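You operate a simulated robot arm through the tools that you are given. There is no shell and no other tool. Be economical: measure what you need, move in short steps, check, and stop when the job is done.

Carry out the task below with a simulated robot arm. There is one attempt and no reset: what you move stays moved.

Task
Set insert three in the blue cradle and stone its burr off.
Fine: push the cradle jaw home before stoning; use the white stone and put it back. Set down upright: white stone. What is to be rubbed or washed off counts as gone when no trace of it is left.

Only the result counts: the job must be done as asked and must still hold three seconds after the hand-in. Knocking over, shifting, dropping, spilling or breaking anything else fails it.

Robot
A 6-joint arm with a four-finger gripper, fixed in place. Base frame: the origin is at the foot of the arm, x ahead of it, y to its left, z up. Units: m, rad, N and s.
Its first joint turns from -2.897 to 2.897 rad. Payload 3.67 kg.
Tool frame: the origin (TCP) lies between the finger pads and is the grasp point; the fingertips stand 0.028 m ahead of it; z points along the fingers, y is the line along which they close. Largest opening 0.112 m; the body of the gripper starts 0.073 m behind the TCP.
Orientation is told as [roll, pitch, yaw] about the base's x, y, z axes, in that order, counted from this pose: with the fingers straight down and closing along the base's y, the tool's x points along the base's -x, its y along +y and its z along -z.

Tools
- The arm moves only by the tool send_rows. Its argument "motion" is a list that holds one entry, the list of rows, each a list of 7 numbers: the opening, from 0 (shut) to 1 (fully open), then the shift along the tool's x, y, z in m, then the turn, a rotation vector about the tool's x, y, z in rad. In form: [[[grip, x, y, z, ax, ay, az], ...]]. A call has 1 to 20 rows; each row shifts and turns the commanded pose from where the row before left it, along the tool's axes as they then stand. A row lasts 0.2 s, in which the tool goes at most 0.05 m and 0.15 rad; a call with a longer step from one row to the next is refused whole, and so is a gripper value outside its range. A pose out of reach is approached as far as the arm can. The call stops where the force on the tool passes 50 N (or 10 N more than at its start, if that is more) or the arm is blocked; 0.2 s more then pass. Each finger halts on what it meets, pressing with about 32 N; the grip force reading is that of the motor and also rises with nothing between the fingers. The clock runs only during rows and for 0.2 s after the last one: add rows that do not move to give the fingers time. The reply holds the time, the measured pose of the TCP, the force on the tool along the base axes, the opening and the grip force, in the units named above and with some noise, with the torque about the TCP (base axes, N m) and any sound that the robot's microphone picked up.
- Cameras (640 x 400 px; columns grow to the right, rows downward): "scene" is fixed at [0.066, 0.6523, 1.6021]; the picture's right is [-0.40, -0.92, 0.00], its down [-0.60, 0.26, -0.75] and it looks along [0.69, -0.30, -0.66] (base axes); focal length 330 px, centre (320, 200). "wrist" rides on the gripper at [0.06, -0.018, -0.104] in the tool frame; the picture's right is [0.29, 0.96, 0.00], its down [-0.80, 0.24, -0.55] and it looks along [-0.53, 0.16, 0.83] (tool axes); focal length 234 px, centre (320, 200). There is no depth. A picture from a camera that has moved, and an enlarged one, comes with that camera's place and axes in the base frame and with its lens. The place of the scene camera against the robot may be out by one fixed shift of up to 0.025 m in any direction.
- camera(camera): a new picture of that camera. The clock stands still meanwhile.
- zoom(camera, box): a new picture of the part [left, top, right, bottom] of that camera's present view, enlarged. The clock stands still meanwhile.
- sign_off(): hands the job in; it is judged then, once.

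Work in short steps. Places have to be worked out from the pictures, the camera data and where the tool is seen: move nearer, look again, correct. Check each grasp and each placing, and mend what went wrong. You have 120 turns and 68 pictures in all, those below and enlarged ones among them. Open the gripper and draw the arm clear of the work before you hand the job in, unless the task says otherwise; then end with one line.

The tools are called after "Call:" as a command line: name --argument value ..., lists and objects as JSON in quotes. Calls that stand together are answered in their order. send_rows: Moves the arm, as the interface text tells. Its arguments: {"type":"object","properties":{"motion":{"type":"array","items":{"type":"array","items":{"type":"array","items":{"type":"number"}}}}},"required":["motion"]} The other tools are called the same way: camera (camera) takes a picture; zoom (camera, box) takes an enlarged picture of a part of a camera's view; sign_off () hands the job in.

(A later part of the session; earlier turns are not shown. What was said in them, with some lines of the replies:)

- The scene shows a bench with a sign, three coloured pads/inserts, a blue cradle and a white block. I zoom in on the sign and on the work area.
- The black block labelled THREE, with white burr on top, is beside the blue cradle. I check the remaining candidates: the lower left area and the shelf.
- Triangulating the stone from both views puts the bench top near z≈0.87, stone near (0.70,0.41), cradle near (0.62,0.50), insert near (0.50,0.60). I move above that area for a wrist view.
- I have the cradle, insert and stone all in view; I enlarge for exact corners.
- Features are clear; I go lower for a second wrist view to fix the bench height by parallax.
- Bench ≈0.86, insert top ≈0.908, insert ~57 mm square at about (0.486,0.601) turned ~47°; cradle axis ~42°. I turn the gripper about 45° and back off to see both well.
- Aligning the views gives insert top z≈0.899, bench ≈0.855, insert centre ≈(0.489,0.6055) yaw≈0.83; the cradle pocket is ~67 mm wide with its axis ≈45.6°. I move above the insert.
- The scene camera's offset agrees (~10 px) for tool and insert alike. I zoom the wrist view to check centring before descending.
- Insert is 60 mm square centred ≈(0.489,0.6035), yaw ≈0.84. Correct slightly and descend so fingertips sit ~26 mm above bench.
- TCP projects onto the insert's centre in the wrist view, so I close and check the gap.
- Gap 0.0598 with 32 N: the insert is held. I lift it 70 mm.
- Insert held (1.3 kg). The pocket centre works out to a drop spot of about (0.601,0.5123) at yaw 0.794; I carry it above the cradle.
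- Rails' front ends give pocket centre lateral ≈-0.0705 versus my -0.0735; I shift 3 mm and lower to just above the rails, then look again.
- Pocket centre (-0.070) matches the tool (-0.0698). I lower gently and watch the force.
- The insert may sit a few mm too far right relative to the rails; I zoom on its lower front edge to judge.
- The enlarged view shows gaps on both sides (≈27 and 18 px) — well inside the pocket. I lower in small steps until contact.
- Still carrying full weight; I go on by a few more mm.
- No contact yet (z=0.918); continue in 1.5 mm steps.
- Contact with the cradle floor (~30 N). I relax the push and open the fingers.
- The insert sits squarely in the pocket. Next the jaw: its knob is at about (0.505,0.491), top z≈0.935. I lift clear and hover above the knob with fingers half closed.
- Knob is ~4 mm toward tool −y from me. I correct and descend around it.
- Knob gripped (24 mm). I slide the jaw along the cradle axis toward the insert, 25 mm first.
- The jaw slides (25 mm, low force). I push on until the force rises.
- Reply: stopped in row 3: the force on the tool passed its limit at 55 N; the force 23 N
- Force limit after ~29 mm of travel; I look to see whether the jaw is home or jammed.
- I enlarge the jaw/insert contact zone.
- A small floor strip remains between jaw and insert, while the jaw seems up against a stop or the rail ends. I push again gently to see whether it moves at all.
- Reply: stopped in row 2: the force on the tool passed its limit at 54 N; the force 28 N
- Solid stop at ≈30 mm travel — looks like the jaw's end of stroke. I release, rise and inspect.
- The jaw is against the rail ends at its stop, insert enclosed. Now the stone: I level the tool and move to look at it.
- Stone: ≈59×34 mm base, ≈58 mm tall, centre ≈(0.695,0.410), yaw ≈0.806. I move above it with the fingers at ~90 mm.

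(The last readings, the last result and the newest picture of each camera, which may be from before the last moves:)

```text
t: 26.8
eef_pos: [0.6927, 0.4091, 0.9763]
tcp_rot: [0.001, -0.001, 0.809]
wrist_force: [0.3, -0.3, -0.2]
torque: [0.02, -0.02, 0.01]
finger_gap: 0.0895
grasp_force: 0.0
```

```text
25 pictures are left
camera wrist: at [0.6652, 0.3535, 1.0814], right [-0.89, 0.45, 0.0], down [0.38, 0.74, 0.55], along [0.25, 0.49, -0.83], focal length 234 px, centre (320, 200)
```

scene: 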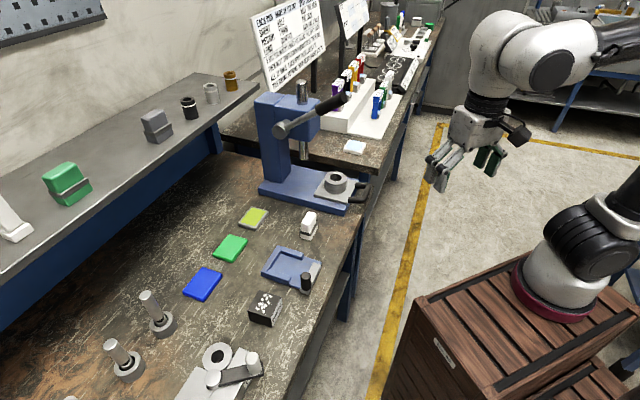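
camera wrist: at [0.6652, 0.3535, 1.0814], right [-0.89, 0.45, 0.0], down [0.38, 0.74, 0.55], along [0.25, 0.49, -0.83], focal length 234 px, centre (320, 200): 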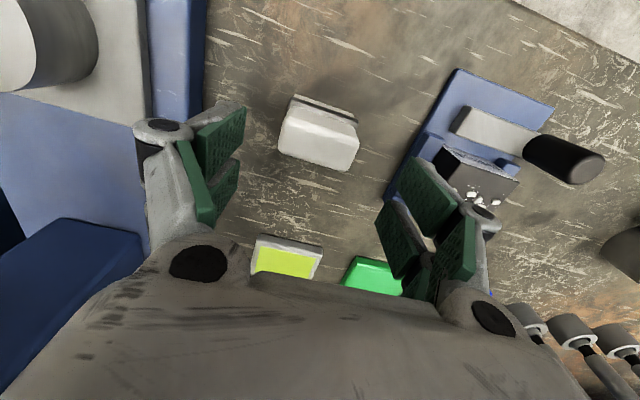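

Stone is well centred under the tool. I descend to grip above its band and close.

Call:
send_rows --motion '[[[0.8, -0.0015, 0, 0.03, 0, 0, 0], [0.8, 0, 0, 0.025, 0, 0, 0], [0.8, 0, 0, 0.008, 0, 0, 0], [0.8, 0, 0, 0, 0, 0, 0], [0.4, 0, 0, 0, 0, 0, 0], [0.3, 0, 0, 0, 0, 0, 0], [0.3, 0, 0, 0, 0, 0, 0]]]'

Call:
zoom --camera "scene" --box '[270, 180, 350, 250]'

```text
t: 28.4
eef_pos: [0.6949, 0.4119, 0.9135]
tcp_rot: [0.0, -0.001, 0.808]
wrist_force: [0.2, -1.5, 0.3]
torque: [-0.01, -0.08, 0.0]
finger_gap: 0.0558
grasp_force: 32.1
```

```text
5.71 times, centred on (310, 215) of scene
camera zoom: at [0.066, 0.6523, 1.6021], right [-0.4, -0.92, 0.0], down [-0.6, 0.26, -0.75], along [0.69, -0.3, -0.66], focal length 1888 px, centre (377, 114)
```

zoom: 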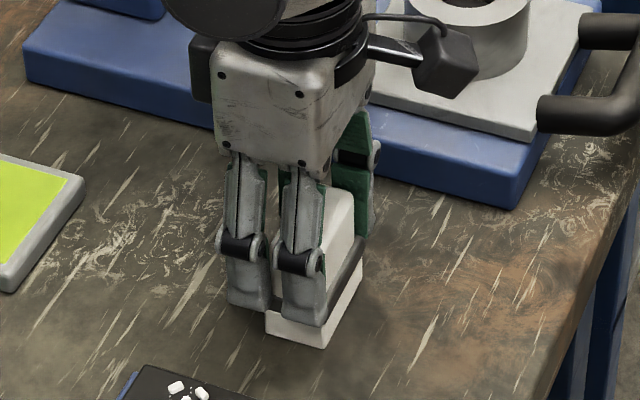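

Stone gripped (56 mm). Home pose noted: TCP ≈(0.695,0.412,0.9135), yaw 0.808. I lift it.

Call:
send_rows --motion '[[[0.3, 0, 0, -0.01, 0, 0, 0], [0.3, 0, 0, -0.03, 0, 0, 0], [0.3, 0, 0, -0.04, 0, 0, 0], [0.3, 0, 0, -0.02, 0, 0, 0], [0.3, 0, 0, 0, 0, 0, 0]]]'

```text
t: 29.6
eef_pos: [0.6936, 0.4136, 1.016]
tcp_rot: [-0.001, -0.002, 0.808]
wrist_force: [0.0, -0.1, -2.2]
torque: [-0.01, -0.02, -0.02]
finger_gap: 0.0557
grasp_force: 32.2
```

I carry the stone above the insert.

Call:
send_rows --motion '[[[0.3, 0, 0, 0, 0, 0, 0.014], [0.3, -0.0025, 0.0343, 0, 0, 0, 0], [0.3, -0.0025, 0.0343, 0, 0, 0, 0], [0.3, -0.0025, 0.0343, 0, 0, 0, 0], [0.3, -0.0025, 0.0343, 0, 0, 0, 0], [0.3, 0, 0, 0.02, 0, 0, 0], [0.3, 0, 0, 0.01, 0, 0, 0], [0.3, 0, 0, 0, 0, 0, 0]]]'

Call:
zoom --camera "wrist" --box '[180, 40, 468, 240]'

Call:
zoom --camera "scene" --box '[250, 200, 350, 300]'

```text
t: 31.4
eef_pos: [0.6021, 0.5144, 0.9845]
tcp_rot: [-0.001, 0.0, 0.796]
wrist_force: [-0.1, 0.1, -1.9]
torque: [0.02, 0.0, 0.04]
finger_gap: 0.0557
grasp_force: 32.0
```

```text
2.00 times, centred on (324, 140) of wrist
camera zoom: at [0.5743, 0.4593, 1.0897], right [-0.88, 0.47, 0.0], down [0.39, 0.74, 0.55], along [0.26, 0.49, -0.83], focal length 468 px, centre (312, 320)
```

zoom: 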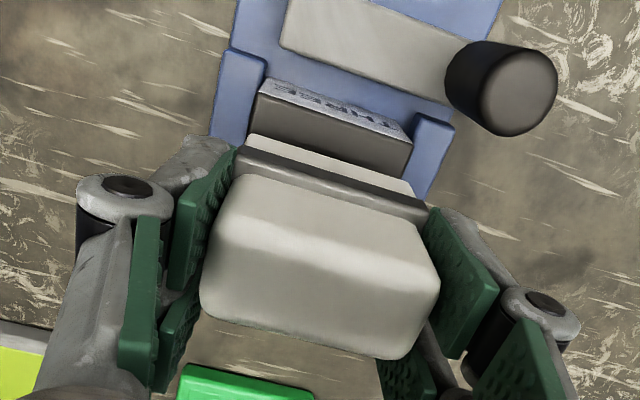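

```text
4.00 times, centred on (300, 250) of scene
camera zoom: at [0.066, 0.6523, 1.6021], right [-0.4, -0.92, 0.0], down [-0.6, 0.26, -0.75], along [0.69, -0.3, -0.66], focal length 1321 px, centre (400, 0)
```

zoom: 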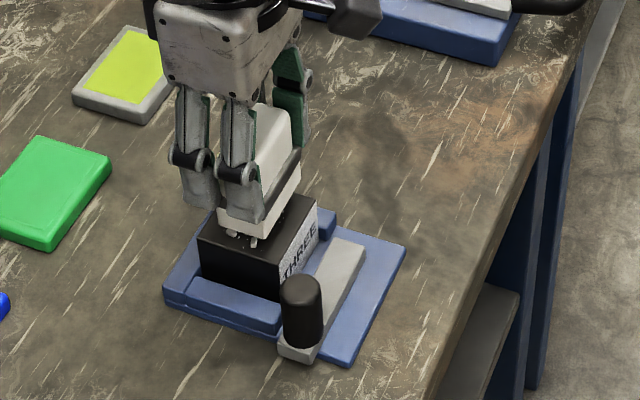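

The view shows a ~10 mm+ gap still between jaw and insert, and between jaw and rails: the earlier stop was probably my finger meeting the rail, so the jaw is not home. Before stoning I return the stone to its spot, retracing my path.

Call:
send_rows --motion '[[[0.3, 0, 0, -0.03, 0, 0, 0], [0.3, 0.0025, -0.0343, 0, 0, 0, 0], [0.3, 0.0025, -0.0343, 0, 0, 0, 0], [0.3, 0.0025, -0.0343, 0, 0, 0, 0], [0.3, 0.0025, -0.0343, 0, 0, 0, 0], [0.3, 0, 0, 0, 0, 0, -0.014], [0.3, 0, 0, 0.04, 0, 0, 0], [0.3, 0, 0, 0.035, 0, 0, 0], [0.3, 0, 0, 0.015, 0, 0, 0], [0.3, 0, 0, 0.005, 0, 0, 0], [0.3, 0, 0, 0, 0, 0, 0]]]'

```text
t: 33.8
eef_pos: [0.6958, 0.4115, 0.9192]
tcp_rot: [0.001, 0.001, 0.807]
wrist_force: [0.3, -0.9, -2.9]
torque: [0.01, 0.01, 0.01]
finger_gap: 0.0558
grasp_force: 31.7
```

Back over its spot, 5–6 mm up, still hanging. I lower in 2 mm steps to contact.

Call:
send_rows --motion '[[[0.3, 0, 0, 0.003, 0, 0, 0], [0.3, 0, 0, 0.002, 0, 0, 0], [0.3, 0, 0, 0.001, 0, 0, 0], [0.3, 0, 0, 0, 0, 0, 0]]]'

```text
t: 34.8
eef_pos: [0.6931, 0.4115, 0.9155]
tcp_rot: [0.0, -0.002, 0.808]
wrist_force: [1.7, 0.8, 8.3]
torque: [-0.09, 0.04, 0.0]
finger_gap: 0.0557
grasp_force: 31.7
```

Stone stands on the bench. I release, rise, shut the fingers and go behind the jaw's knob.

Call:
send_rows --motion '[[[0.5, 0, 0, 0, 0, 0, 0], [0.75, 0, 0, 0, 0, 0, 0], [0.75, 0, 0, 0, 0, 0, 0], [0.75, 0, 0, -0.03, 0, 0, 0], [0.75, 0, 0, -0.05, 0, 0, 0], [0.6, 0, 0, -0.01, 0, 0, 0.014], [0.3, 0.017, 0.0378, 0, 0, 0, 0], [0.1, 0.017, 0.0378, 0, 0, 0, 0], [0, 0.017, 0.0378, 0, 0, 0, 0], [0, 0.017, 0.0378, 0, 0, 0, 0], [0, 0.017, 0.0378, 0, 0, 0, 0], [0, 0, 0, 0, 0, 0, 0]]]'

Call:
camera --camera "wrist"

Call:
zoom --camera "scene" --box '[260, 190, 360, 300]'

```text
t: 37.4
eef_pos: [0.4996, 0.4818, 1.003]
tcp_rot: [0.0, 0.0, 0.793]
wrist_force: [1.0, -1.2, 0.5]
torque: [0.0, 0.01, 0.0]
finger_gap: 0.0
grasp_force: 31.7
```

```text
21 pictures are left
camera wrist: at [0.4709, 0.4269, 1.1086], right [-0.88, 0.47, 0.0], down [0.39, 0.74, 0.55], along [0.26, 0.49, -0.83], focal length 234 px, centre (320, 200)
```

wrist: 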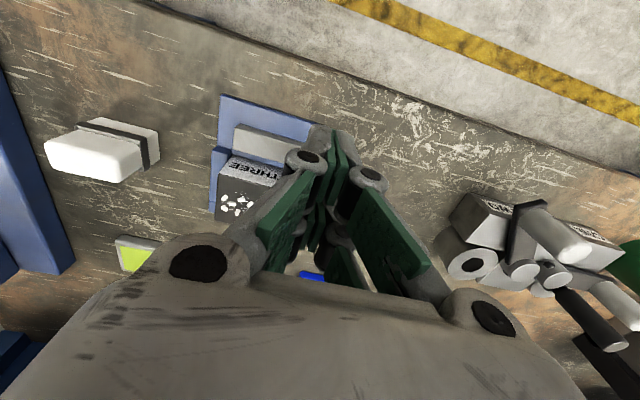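

```text
3.64 times, centred on (310, 245) of scene
camera zoom: at [0.066, 0.6523, 1.6021], right [-0.4, -0.92, 0.0], down [-0.6, 0.26, -0.75], along [0.69, -0.3, -0.66], focal length 1201 px, centre (356, 36)
```

zoom: 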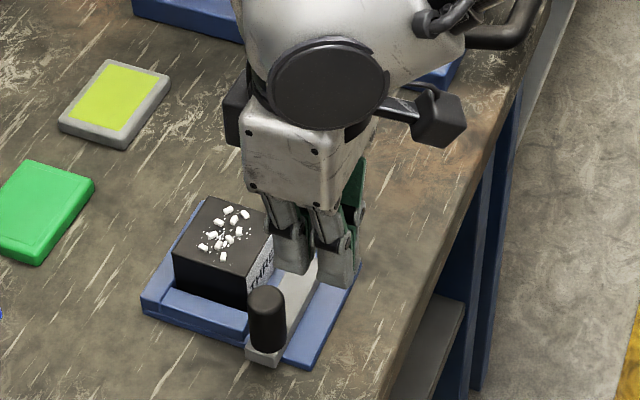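

Closed fingertips are ~2 cm behind the knob on its line. I descend to knob mid-height and push forward along the axis.

Call:
send_rows --motion '[[[0, 0, 0, 0.04, 0, 0, 0], [0, 0, 0, 0.03, 0, 0, 0], [0, 0, 0, 0.006, 0, 0, 0], [0, 0, 0, 0, 0, 0, 0], [0, -0.006, 0, 0, 0, 0, 0], [0, -0.006, 0, 0, 0, 0, 0], [0, -0.006, 0, 0, 0, 0, 0], [0, -0.004, 0, 0, 0, 0, 0], [0, -0.004, 0, 0, 0, 0, 0], [0, 0, 0, 0, 0, 0, 0]]]'

```text
t: 38.9
eef_pos: [0.5043, 0.4879, 0.9249]
tcp_rot: [-0.003, 0.017, 0.792]
wrist_force: [-16.9, -15.7, 3.5]
torque: [0.0, -0.13, -0.01]
finger_gap: 0.0061
grasp_force: 35.6
stopped in row 7: the force on the tool passed its limit at 59 N (the readings are from after the stop); the commanded pose is now the measured one
```

Again a firm stop immediately on the knob, pushing from behind with nothing else to catch. I back off and look at the jaw from the good viewpoint.

Call:
send_rows --motion '[[[0, 0.01, 0, 0, -0.003, -0.016, 0], [0.2, 0.02, 0, -0.04, 0, 0, 0], [0.6, 0.005, -0.03, -0.04, 0, 0, 0], [0.9, 0, -0.03, -0.03, 0, 0, 0], [0.9, 0, 0, 0, 0, 0, 0]]]'

Call:
zoom --camera "wrist" --box '[220, 100, 412, 240]'

```text
refused: row 3 steps farther than a row can; nothing moved
```

```text
2.86 times, centred on (316, 170) of wrist
camera zoom: at [0.4771, 0.4342, 1.0313], right [-0.88, 0.47, 0.0], down [0.39, 0.74, 0.54], along [0.25, 0.48, -0.84], focal length 669 px, centre (331, 286)
```

zoom: 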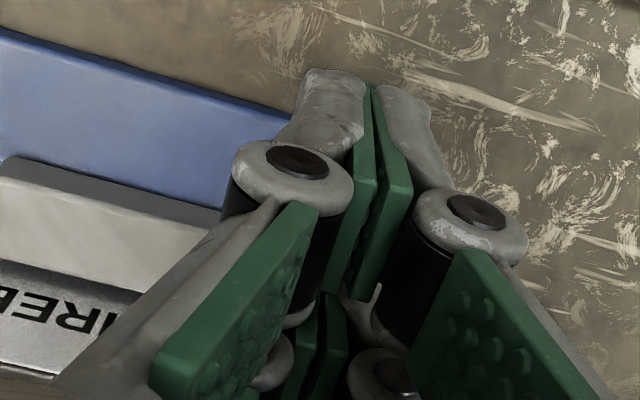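

That row was slightly too long; I resend with shorter steps.

Call:
send_rows --motion '[[[0, 0.01, 0, 0, -0.003, -0.016, 0], [0.2, 0.02, 0, -0.035, 0, 0, 0], [0.6, 0.005, -0.03, -0.03, 0, 0, 0], [0.9, 0, -0.03, -0.03, 0, 0, 0], [0.9, 0, 0, -0.02, 0, 0, 0], [0.9, 0, 0, 0, 0, 0, 0]]]'

Call:
zoom --camera "wrist" --box '[220, 100, 412, 240]'

```text
t: 40.3
eef_pos: [0.523, 0.422, 1.0414]
tcp_rot: [0.0, -0.002, 0.794]
wrist_force: [0.2, -1.0, -0.3]
torque: [0.0, -0.02, 0.01]
finger_gap: 0.1007
grasp_force: 0.0
```

```text
2.86 times, centred on (316, 170) of wrist
camera zoom: at [0.4946, 0.3657, 1.1449], right [-0.88, 0.47, 0.0], down [0.39, 0.73, 0.56], along [0.26, 0.49, -0.83], focal length 669 px, centre (331, 286)
```

zoom: 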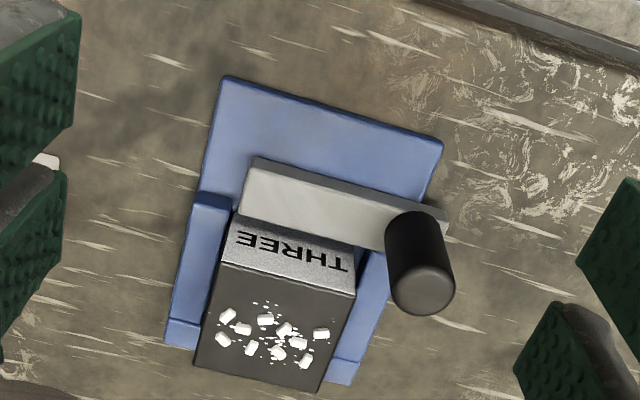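

Now the jaw lies right against the insert's label face. One close-up to confirm no gap.

Call:
zoom --camera "wrist" --box '[264, 140, 364, 240]'

```text
4.00 times, centred on (314, 190) of wrist
camera zoom: at [0.4946, 0.3657, 1.1449], right [-0.88, 0.47, 0.0], down [0.39, 0.73, 0.56], along [0.26, 0.49, -0.83], focal length 937 px, centre (344, 240)
```

zoom: 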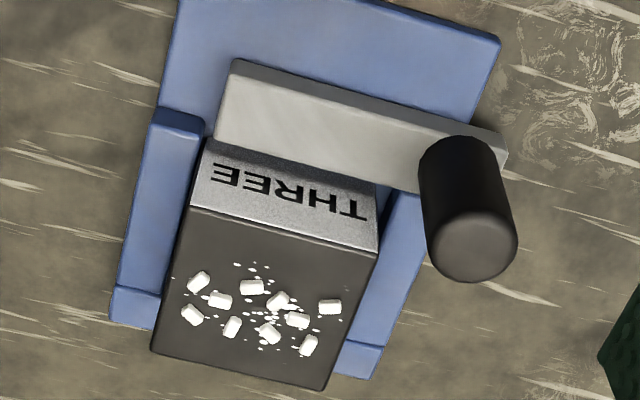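

The label's foot is fully visible, so a gap of ~1 cm may remain; in the first push my finger may have hit the insert. I look from the scene camera before pushing again.

Call:
zoom --camera "scene" --box '[260, 230, 330, 290]'

```text
6.67 times, centred on (295, 260) of scene
camera zoom: at [0.066, 0.6523, 1.6021], right [-0.4, -0.92, 0.0], down [-0.6, 0.26, -0.75], along [0.69, -0.3, -0.66], focal length 2202 px, centre (487, -200)
```

zoom: 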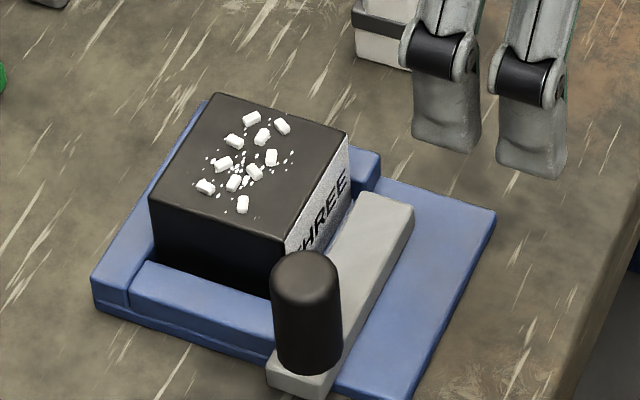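

The scene now shows the bar tight to the label, clearly further in than before. To be sure, I view it from above the insert on my way to the stone.

Call:
send_rows --motion '[[[0.9, -0.0404, 0.0028, 0, 0, 0, 0], [0.9, -0.0404, 0.0028, 0, 0, 0, 0], [0.9, -0.0404, 0.0028, 0, 0, 0, 0], [0.9, 0, 0, 0.02, 0, 0, 0], [0.9, 0, 0, 0, 0, 0, 0]]]'

Call:
zoom --camera "wrist" --box '[240, 40, 440, 165]'

```text
t: 41.5
eef_pos: [0.6039, 0.5151, 1.0204]
tcp_rot: [0.0, -0.004, 0.793]
wrist_force: [-0.3, -0.5, -0.3]
torque: [0.0, -0.04, -0.01]
finger_gap: 0.101
grasp_force: 0.1
```

```text
3.20 times, centred on (340, 102) of wrist
camera zoom: at [0.576, 0.4588, 1.1248], right [-0.88, 0.47, 0.0], down [0.39, 0.73, 0.56], along [0.26, 0.49, -0.83], focal length 749 px, centre (256, 512)
```

zoom: 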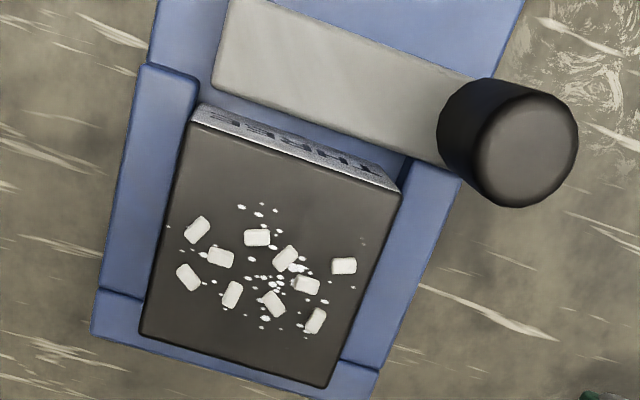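

The bar's front edge lies flush with both rail ends — the jaw is hard against its stop, i.e. home. Now I return to the stone.

Call:
send_rows --motion '[[[0.8, 0.0026, -0.0343, 0, 0, 0.004, 0], [0.8, 0.0026, -0.0343, 0, 0, 0, 0], [0.8, 0.0026, -0.0343, 0, 0, 0, 0], [0.8, 0.0026, -0.0343, 0, 0, 0, 0], [0.8, 0, 0, 0.03, 0, 0, -0.014], [0.8, 0, 0, 0.01, 0, 0, 0], [0.8, 0, 0, 0, 0, 0, 0]]]'

Call:
camera --camera "wrist"

```text
t: 43.1
eef_pos: [0.6916, 0.4119, 0.9804]
tcp_rot: [0.001, 0.0, 0.806]
wrist_force: [-0.5, -0.4, -0.6]
torque: [0.03, 0.01, -0.03]
finger_gap: 0.0898
grasp_force: 0.0
```

```text
14 pictures are left
camera wrist: at [0.6659, 0.3565, 1.0845], right [-0.89, 0.45, 0.0], down [0.38, 0.74, 0.55], along [0.25, 0.49, -0.83], focal length 234 px, centre (320, 200)
```

wrist: 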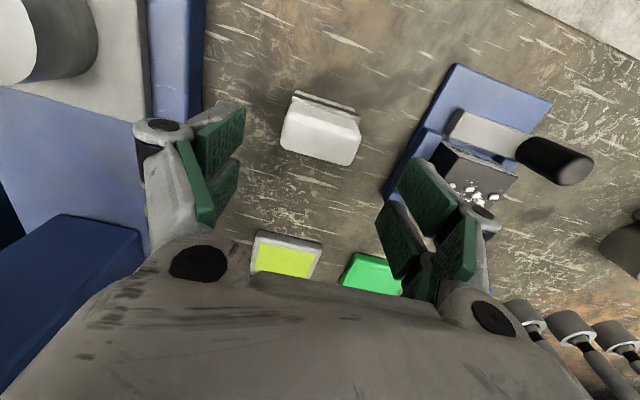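

Stone is where it was and centred. Descend and grip.

Call:
send_rows --motion '[[[0.8, 0, 0, 0.03, 0, 0, 0], [0.8, 0, 0, 0.025, 0, 0, 0], [0.8, 0, 0, 0.01, 0, 0, 0], [0.8, 0, 0, 0, 0, 0, 0], [0.4, 0, 0, 0, 0, 0, 0], [0.3, 0, 0, 0, 0, 0, 0], [0.3, 0, 0, 0, 0, 0, 0]]]'

```text
t: 44.7
eef_pos: [0.6925, 0.4108, 0.9156]
tcp_rot: [0.001, 0.0, 0.806]
wrist_force: [0.4, -0.5, -0.6]
torque: [0.02, -0.03, -0.03]
finger_gap: 0.0557
grasp_force: 31.7
```

Stone gripped. Lift, carry over the burr (insert centre axial ≈0.793, lateral ≈-0.070) and lower to ~10 mm above.

Call:
send_rows --motion '[[[0.3, 0, 0, -0.01, 0, 0, 0], [0.3, 0, 0, -0.04, 0, 0, 0], [0.3, 0, 0, -0.04, 0, 0, 0], [0.3, 0, 0, -0.01, 0, 0, 0.014], [0.3, -0.0036, 0.0344, 0, 0, 0, 0], [0.3, -0.0036, 0.0344, 0, 0, 0, 0], [0.3, -0.0036, 0.0344, 0, 0, 0, 0], [0.3, -0.0036, 0.0344, 0, 0, 0, 0], [0.3, 0, 0, 0.025, 0, 0, 0], [0.3, 0, 0, 0.012, 0, 0, 0], [0.3, 0, 0, 0, 0, 0, 0]]]'

Call:
zoom --camera "wrist" --box '[180, 40, 468, 240]'

```text
t: 47.1
eef_pos: [0.6071, 0.5171, 0.9791]
tcp_rot: [-0.001, -0.002, 0.791]
wrist_force: [0.4, -0.5, -2.1]
torque: [-0.01, -0.04, 0.0]
finger_gap: 0.0555
grasp_force: 32.0
```

```text
2.00 times, centred on (324, 140) of wrist
camera zoom: at [0.5787, 0.4624, 1.0831], right [-0.88, 0.47, 0.0], down [0.39, 0.74, 0.55], along [0.26, 0.49, -0.83], focal length 468 px, centre (312, 320)
```

zoom: 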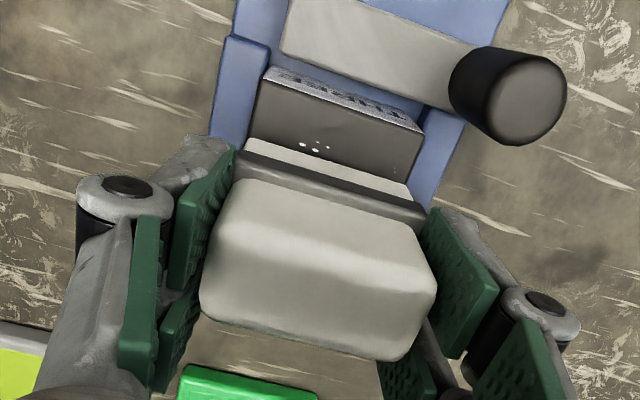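

Stone is aligned over the burr. I lower in small steps to contact.

Call:
send_rows --motion '[[[0.3, 0, 0, 0.004, 0, 0, 0], [0.3, 0, 0, 0.003, 0, 0, 0], [0.3, 0, 0, 0.002, 0, 0, 0], [0.3, 0, 0, 0, 0, 0, 0]]]'

```text
t: 48.1
eef_pos: [0.6062, 0.5171, 0.9699]
tcp_rot: [0.0, -0.001, 0.792]
wrist_force: [0.4, -0.3, -1.8]
torque: [0.01, 0.01, 0.02]
finger_gap: 0.0555
grasp_force: 32.3
```

Not touching yet; 1 mm steps further.

Call:
send_rows --motion '[[[0.3, 0, 0, 0.001, 0, 0, 0], [0.3, 0, 0, 0.001, 0, 0, 0], [0.3, 0, 0, 0.0008, 0, 0, 0], [0.3, 0, 0, 0, 0, 0, 0]]]'

```text
t: 49.1
eef_pos: [0.6062, 0.5172, 0.9681]
tcp_rot: [0.001, -0.001, 0.792]
wrist_force: [-0.7, -3.3, 10.9]
torque: [-0.3, 0.18, 0.04]
finger_gap: 0.0556
grasp_force: 31.6
```

Contact at ~13 N. I rub back and forth along the axis and slightly sideways.

Call:
send_rows --motion '[[[0.3, -0.006, 0, 0, 0, 0, 0], [0.3, -0.006, 0, 0, 0, 0, 0], [0.3, 0.007, 0, 0, 0, 0, 0], [0.3, 0.007, 0, 0, 0, 0, 0], [0.3, 0.007, 0, 0, 0, 0, 0], [0.3, 0.005, 0, 0, 0, 0, 0], [0.3, -0.007, 0, 0, 0, 0, 0], [0.3, -0.007, 0, 0, 0, 0, 0], [0.3, -0.007, 0, 0, 0, 0, 0], [0.3, -0.005, 0, 0, 0, 0, 0], [0.3, 0.007, 0.003, 0, 0, 0, 0], [0.3, 0.007, 0.002, 0, 0, 0, 0], [0.3, 0.007, 0, 0, 0, 0, 0], [0.3, 0.005, 0, 0, 0, 0, 0], [0.3, -0.007, -0.005, 0, 0, 0, 0], [0.3, -0.007, -0.005, 0, 0, 0, 0], [0.3, -0.007, 0, 0, 0, 0, 0], [0.3, -0.005, 0, 0, 0, 0, 0], [0.3, 0.007, 0.005, 0, 0, 0, 0], [0.3, 0.007, 0, 0, 0, 0, 0]]]'

```text
t: 53.3
eef_pos: [0.6039, 0.5168, 0.9668]
tcp_rot: [0.0, -0.002, 0.792]
wrist_force: [4.8, 3.5, 15.6]
torque: [-0.06, -0.05, 0.07]
finger_gap: 0.0555
grasp_force: 32.3
```

Good steady contact (~17 N). One more set, with sideways strokes too, then lift.

Call:
send_rows --motion '[[[0.3, 0, 0.006, 0, 0, 0, 0], [0.3, 0, -0.007, 0, 0, 0, 0], [0.3, 0, -0.006, 0, 0, 0, 0], [0.3, 0, 0.007, 0, 0, 0, 0], [0.3, -0.006, 0, 0, 0, 0, 0], [0.3, -0.006, 0.005, 0, 0, 0, 0], [0.3, 0, -0.007, 0, 0, 0, 0], [0.3, 0, -0.004, 0, 0, 0, 0], [0.3, 0, 0.006, 0, 0, 0, 0], [0.3, 0.007, 0, 0, 0, 0, 0], [0.3, 0.007, 0, 0, 0, 0, 0], [0.3, 0.007, 0.005, 0, 0, 0, 0], [0.3, 0.003, -0.007, 0, 0, 0, 0], [0.3, 0, -0.004, 0, 0, 0, 0], [0.3, 0, 0.006, 0, 0, 0, 0], [0.3, -0.007, 0, 0, 0, 0, 0], [0.3, -0.005, 0, 0, 0, 0, 0], [0.3, 0, 0, -0.01, 0, 0, 0], [0.3, 0, 0, -0.03, 0, 0, 0], [0.3, 0, 0, 0, 0, 0, 0]]]'

Call:
zoom --camera "scene" --box '[250, 210, 340, 290]'

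```text
t: 57.5
eef_pos: [0.604, 0.5148, 1.0065]
tcp_rot: [0.001, 0.0, 0.793]
wrist_force: [-0.7, -0.6, -2.2]
torque: [0.0, -0.02, 0.03]
finger_gap: 0.0558
grasp_force: 32.5
```

```text
5.00 times, centred on (295, 250) of scene
camera zoom: at [0.066, 0.6523, 1.6021], right [-0.4, -0.92, 0.0], down [-0.6, 0.26, -0.75], along [0.69, -0.3, -0.66], focal length 1652 px, centre (445, -50)
```

zoom: 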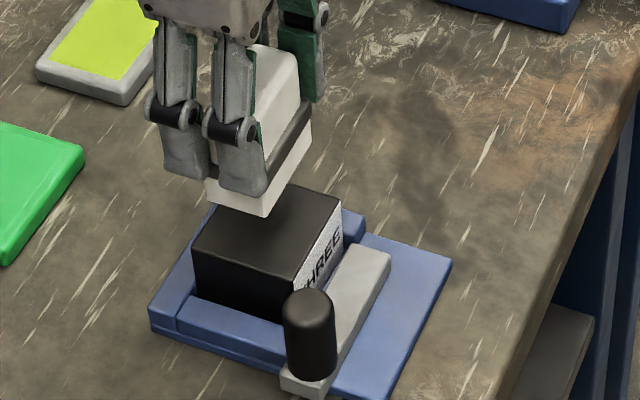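

The visible part is clean. I shift toward the stone's home and check the whole face.

Call:
send_rows --motion '[[[0.3, 0.003, -0.035, -0.01, 0, 0, 0], [0.3, 0.003, -0.035, 0, 0, 0, 0], [0.3, 0.003, -0.033, 0, 0, 0, 0], [0.3, 0, 0, 0, 0, 0, 0]]]'

Call:
zoom --camera "scene" --box '[260, 225, 320, 285]'

```text
t: 58.5
eef_pos: [0.6701, 0.4379, 1.0168]
tcp_rot: [0.001, 0.001, 0.791]
wrist_force: [0.4, 0.4, -2.8]
torque: [-0.03, -0.04, 0.0]
finger_gap: 0.056
grasp_force: 31.6
```

```text
6.67 times, centred on (290, 255) of scene
camera zoom: at [0.066, 0.6523, 1.6021], right [-0.4, -0.92, 0.0], down [-0.6, 0.26, -0.75], along [0.69, -0.3, -0.66], focal length 2202 px, centre (520, -167)
```

zoom: 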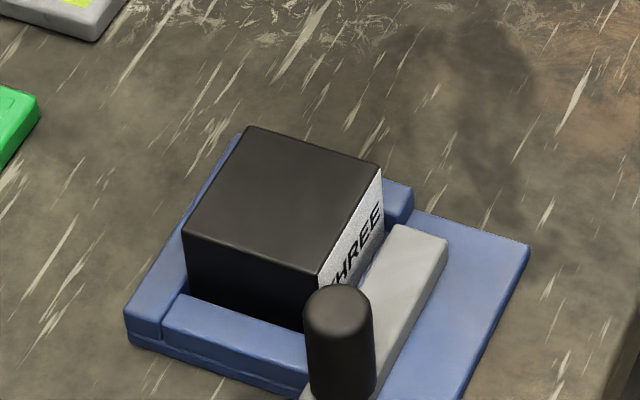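

The face is completely clean. I return the stone to its spot (0.6935,0.411) and lower close to the bench.

Call:
send_rows --motion '[[[0.3, 0.0026, -0.0354, 0, 0, 0, 0], [0.3, 0, 0, 0, 0, 0, -0.014], [0.3, 0, 0, 0.04, 0, 0, 0], [0.3, 0, 0, 0.035, 0, 0, 0], [0.3, 0, 0, 0.015, 0, 0, 0], [0.3, 0, 0, 0.006, 0, 0, 0], [0.3, 0, 0, 0, 0, 0, 0]]]'

```text
t: 60.1
eef_pos: [0.6952, 0.4113, 0.9209]
tcp_rot: [0.001, -0.001, 0.806]
wrist_force: [0.0, -0.3, -1.6]
torque: [0.01, 0.0, -0.06]
finger_gap: 0.0554
grasp_force: 32.1
```

Over its spot, ~5 mm up; lower to contact.

Call:
send_rows --motion '[[[0.3, 0, 0, 0.003, 0, 0, 0], [0.3, 0, 0, 0.0015, 0, 0, 0], [0.3, 0, 0, 0.001, 0, 0, 0], [0.3, 0, 0, 0, 0, 0, 0]]]'

```text
t: 61.1
eef_pos: [0.6955, 0.4106, 0.9154]
tcp_rot: [-0.001, 0.0, 0.806]
wrist_force: [-0.2, 0.1, -3.0]
torque: [0.01, 0.01, 0.02]
finger_gap: 0.0559
grasp_force: 32.3
```

Still hanging by a hair; a further 1–1.5 mm.

Call:
send_rows --motion '[[[0.3, 0, 0, 0.0008, 0, 0, 0], [0.3, 0, 0, 0.0007, 0, 0, 0], [0.3, 0, 0, 0, 0, 0, 0]]]'

```text
t: 61.9
eef_pos: [0.6958, 0.4101, 0.9157]
tcp_rot: [0.001, 0.001, 0.806]
wrist_force: [1.0, -0.7, -0.8]
torque: [-0.01, 0.01, 0.01]
finger_gap: 0.0558
grasp_force: 32.0
```

The weight has come off (-0.8 N), so it's touching. I open, rise straight up and move away.

Call:
send_rows --motion '[[[0.45, 0, 0, 0.0005, 0, 0, 0], [0.7, 0, 0, 0, 0, 0, 0], [0.8, 0, 0, 0, 0, 0, 0], [0.8, 0, 0, -0.02, 0, 0, 0], [0.8, 0, 0, -0.05, 0, 0, 0], [0.8, 0, 0, -0.05, 0, 0, 0], [0.8, 0.045, 0, -0.01, 0, 0, 0], [0.8, 0.045, 0, -0.01, 0, 0, 0], [0.8, 0.045, 0, -0.01, 0, 0, 0], [0.8, 0, 0, 0, 0, 0, 0]]]'

Call:
zoom --camera "scene" --box '[190, 170, 370, 310]'

```text
t: 64.1
eef_pos: [0.6007, 0.3118, 1.0648]
tcp_rot: [0.0, 0.0, 0.806]
wrist_force: [-0.4, -0.2, -0.8]
torque: [-0.06, 0.03, -0.02]
finger_gap: 0.0895
grasp_force: 0.1
```

```text
2.86 times, centred on (280, 240) of scene
camera zoom: at [0.066, 0.6523, 1.6021], right [-0.4, -0.92, 0.0], down [-0.6, 0.26, -0.75], along [0.69, -0.3, -0.66], focal length 944 px, centre (434, 86)
```

zoom: 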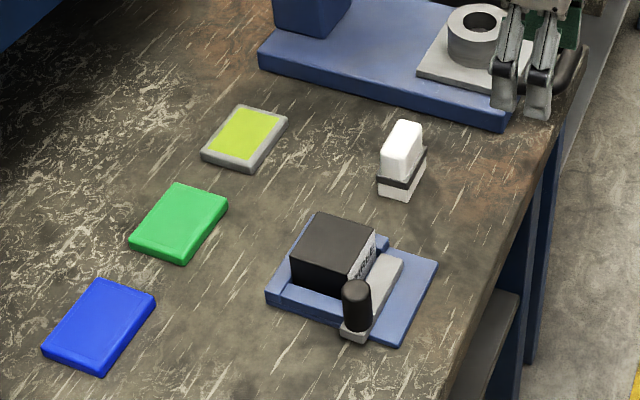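

The stone stands upright at its place, the insert is clean in the cradle with the jaw home, and the arm is clear. I hand in.

Call:
sign_off

```text
The job is handed in.
```

Insert three is in the blue cradle and its burr is off with no trace left. I pushed the jaw to its stop before stoning; about 5 mm of gap shows between jaw and insert. The white stone is upright in its original place and the arm is clear.
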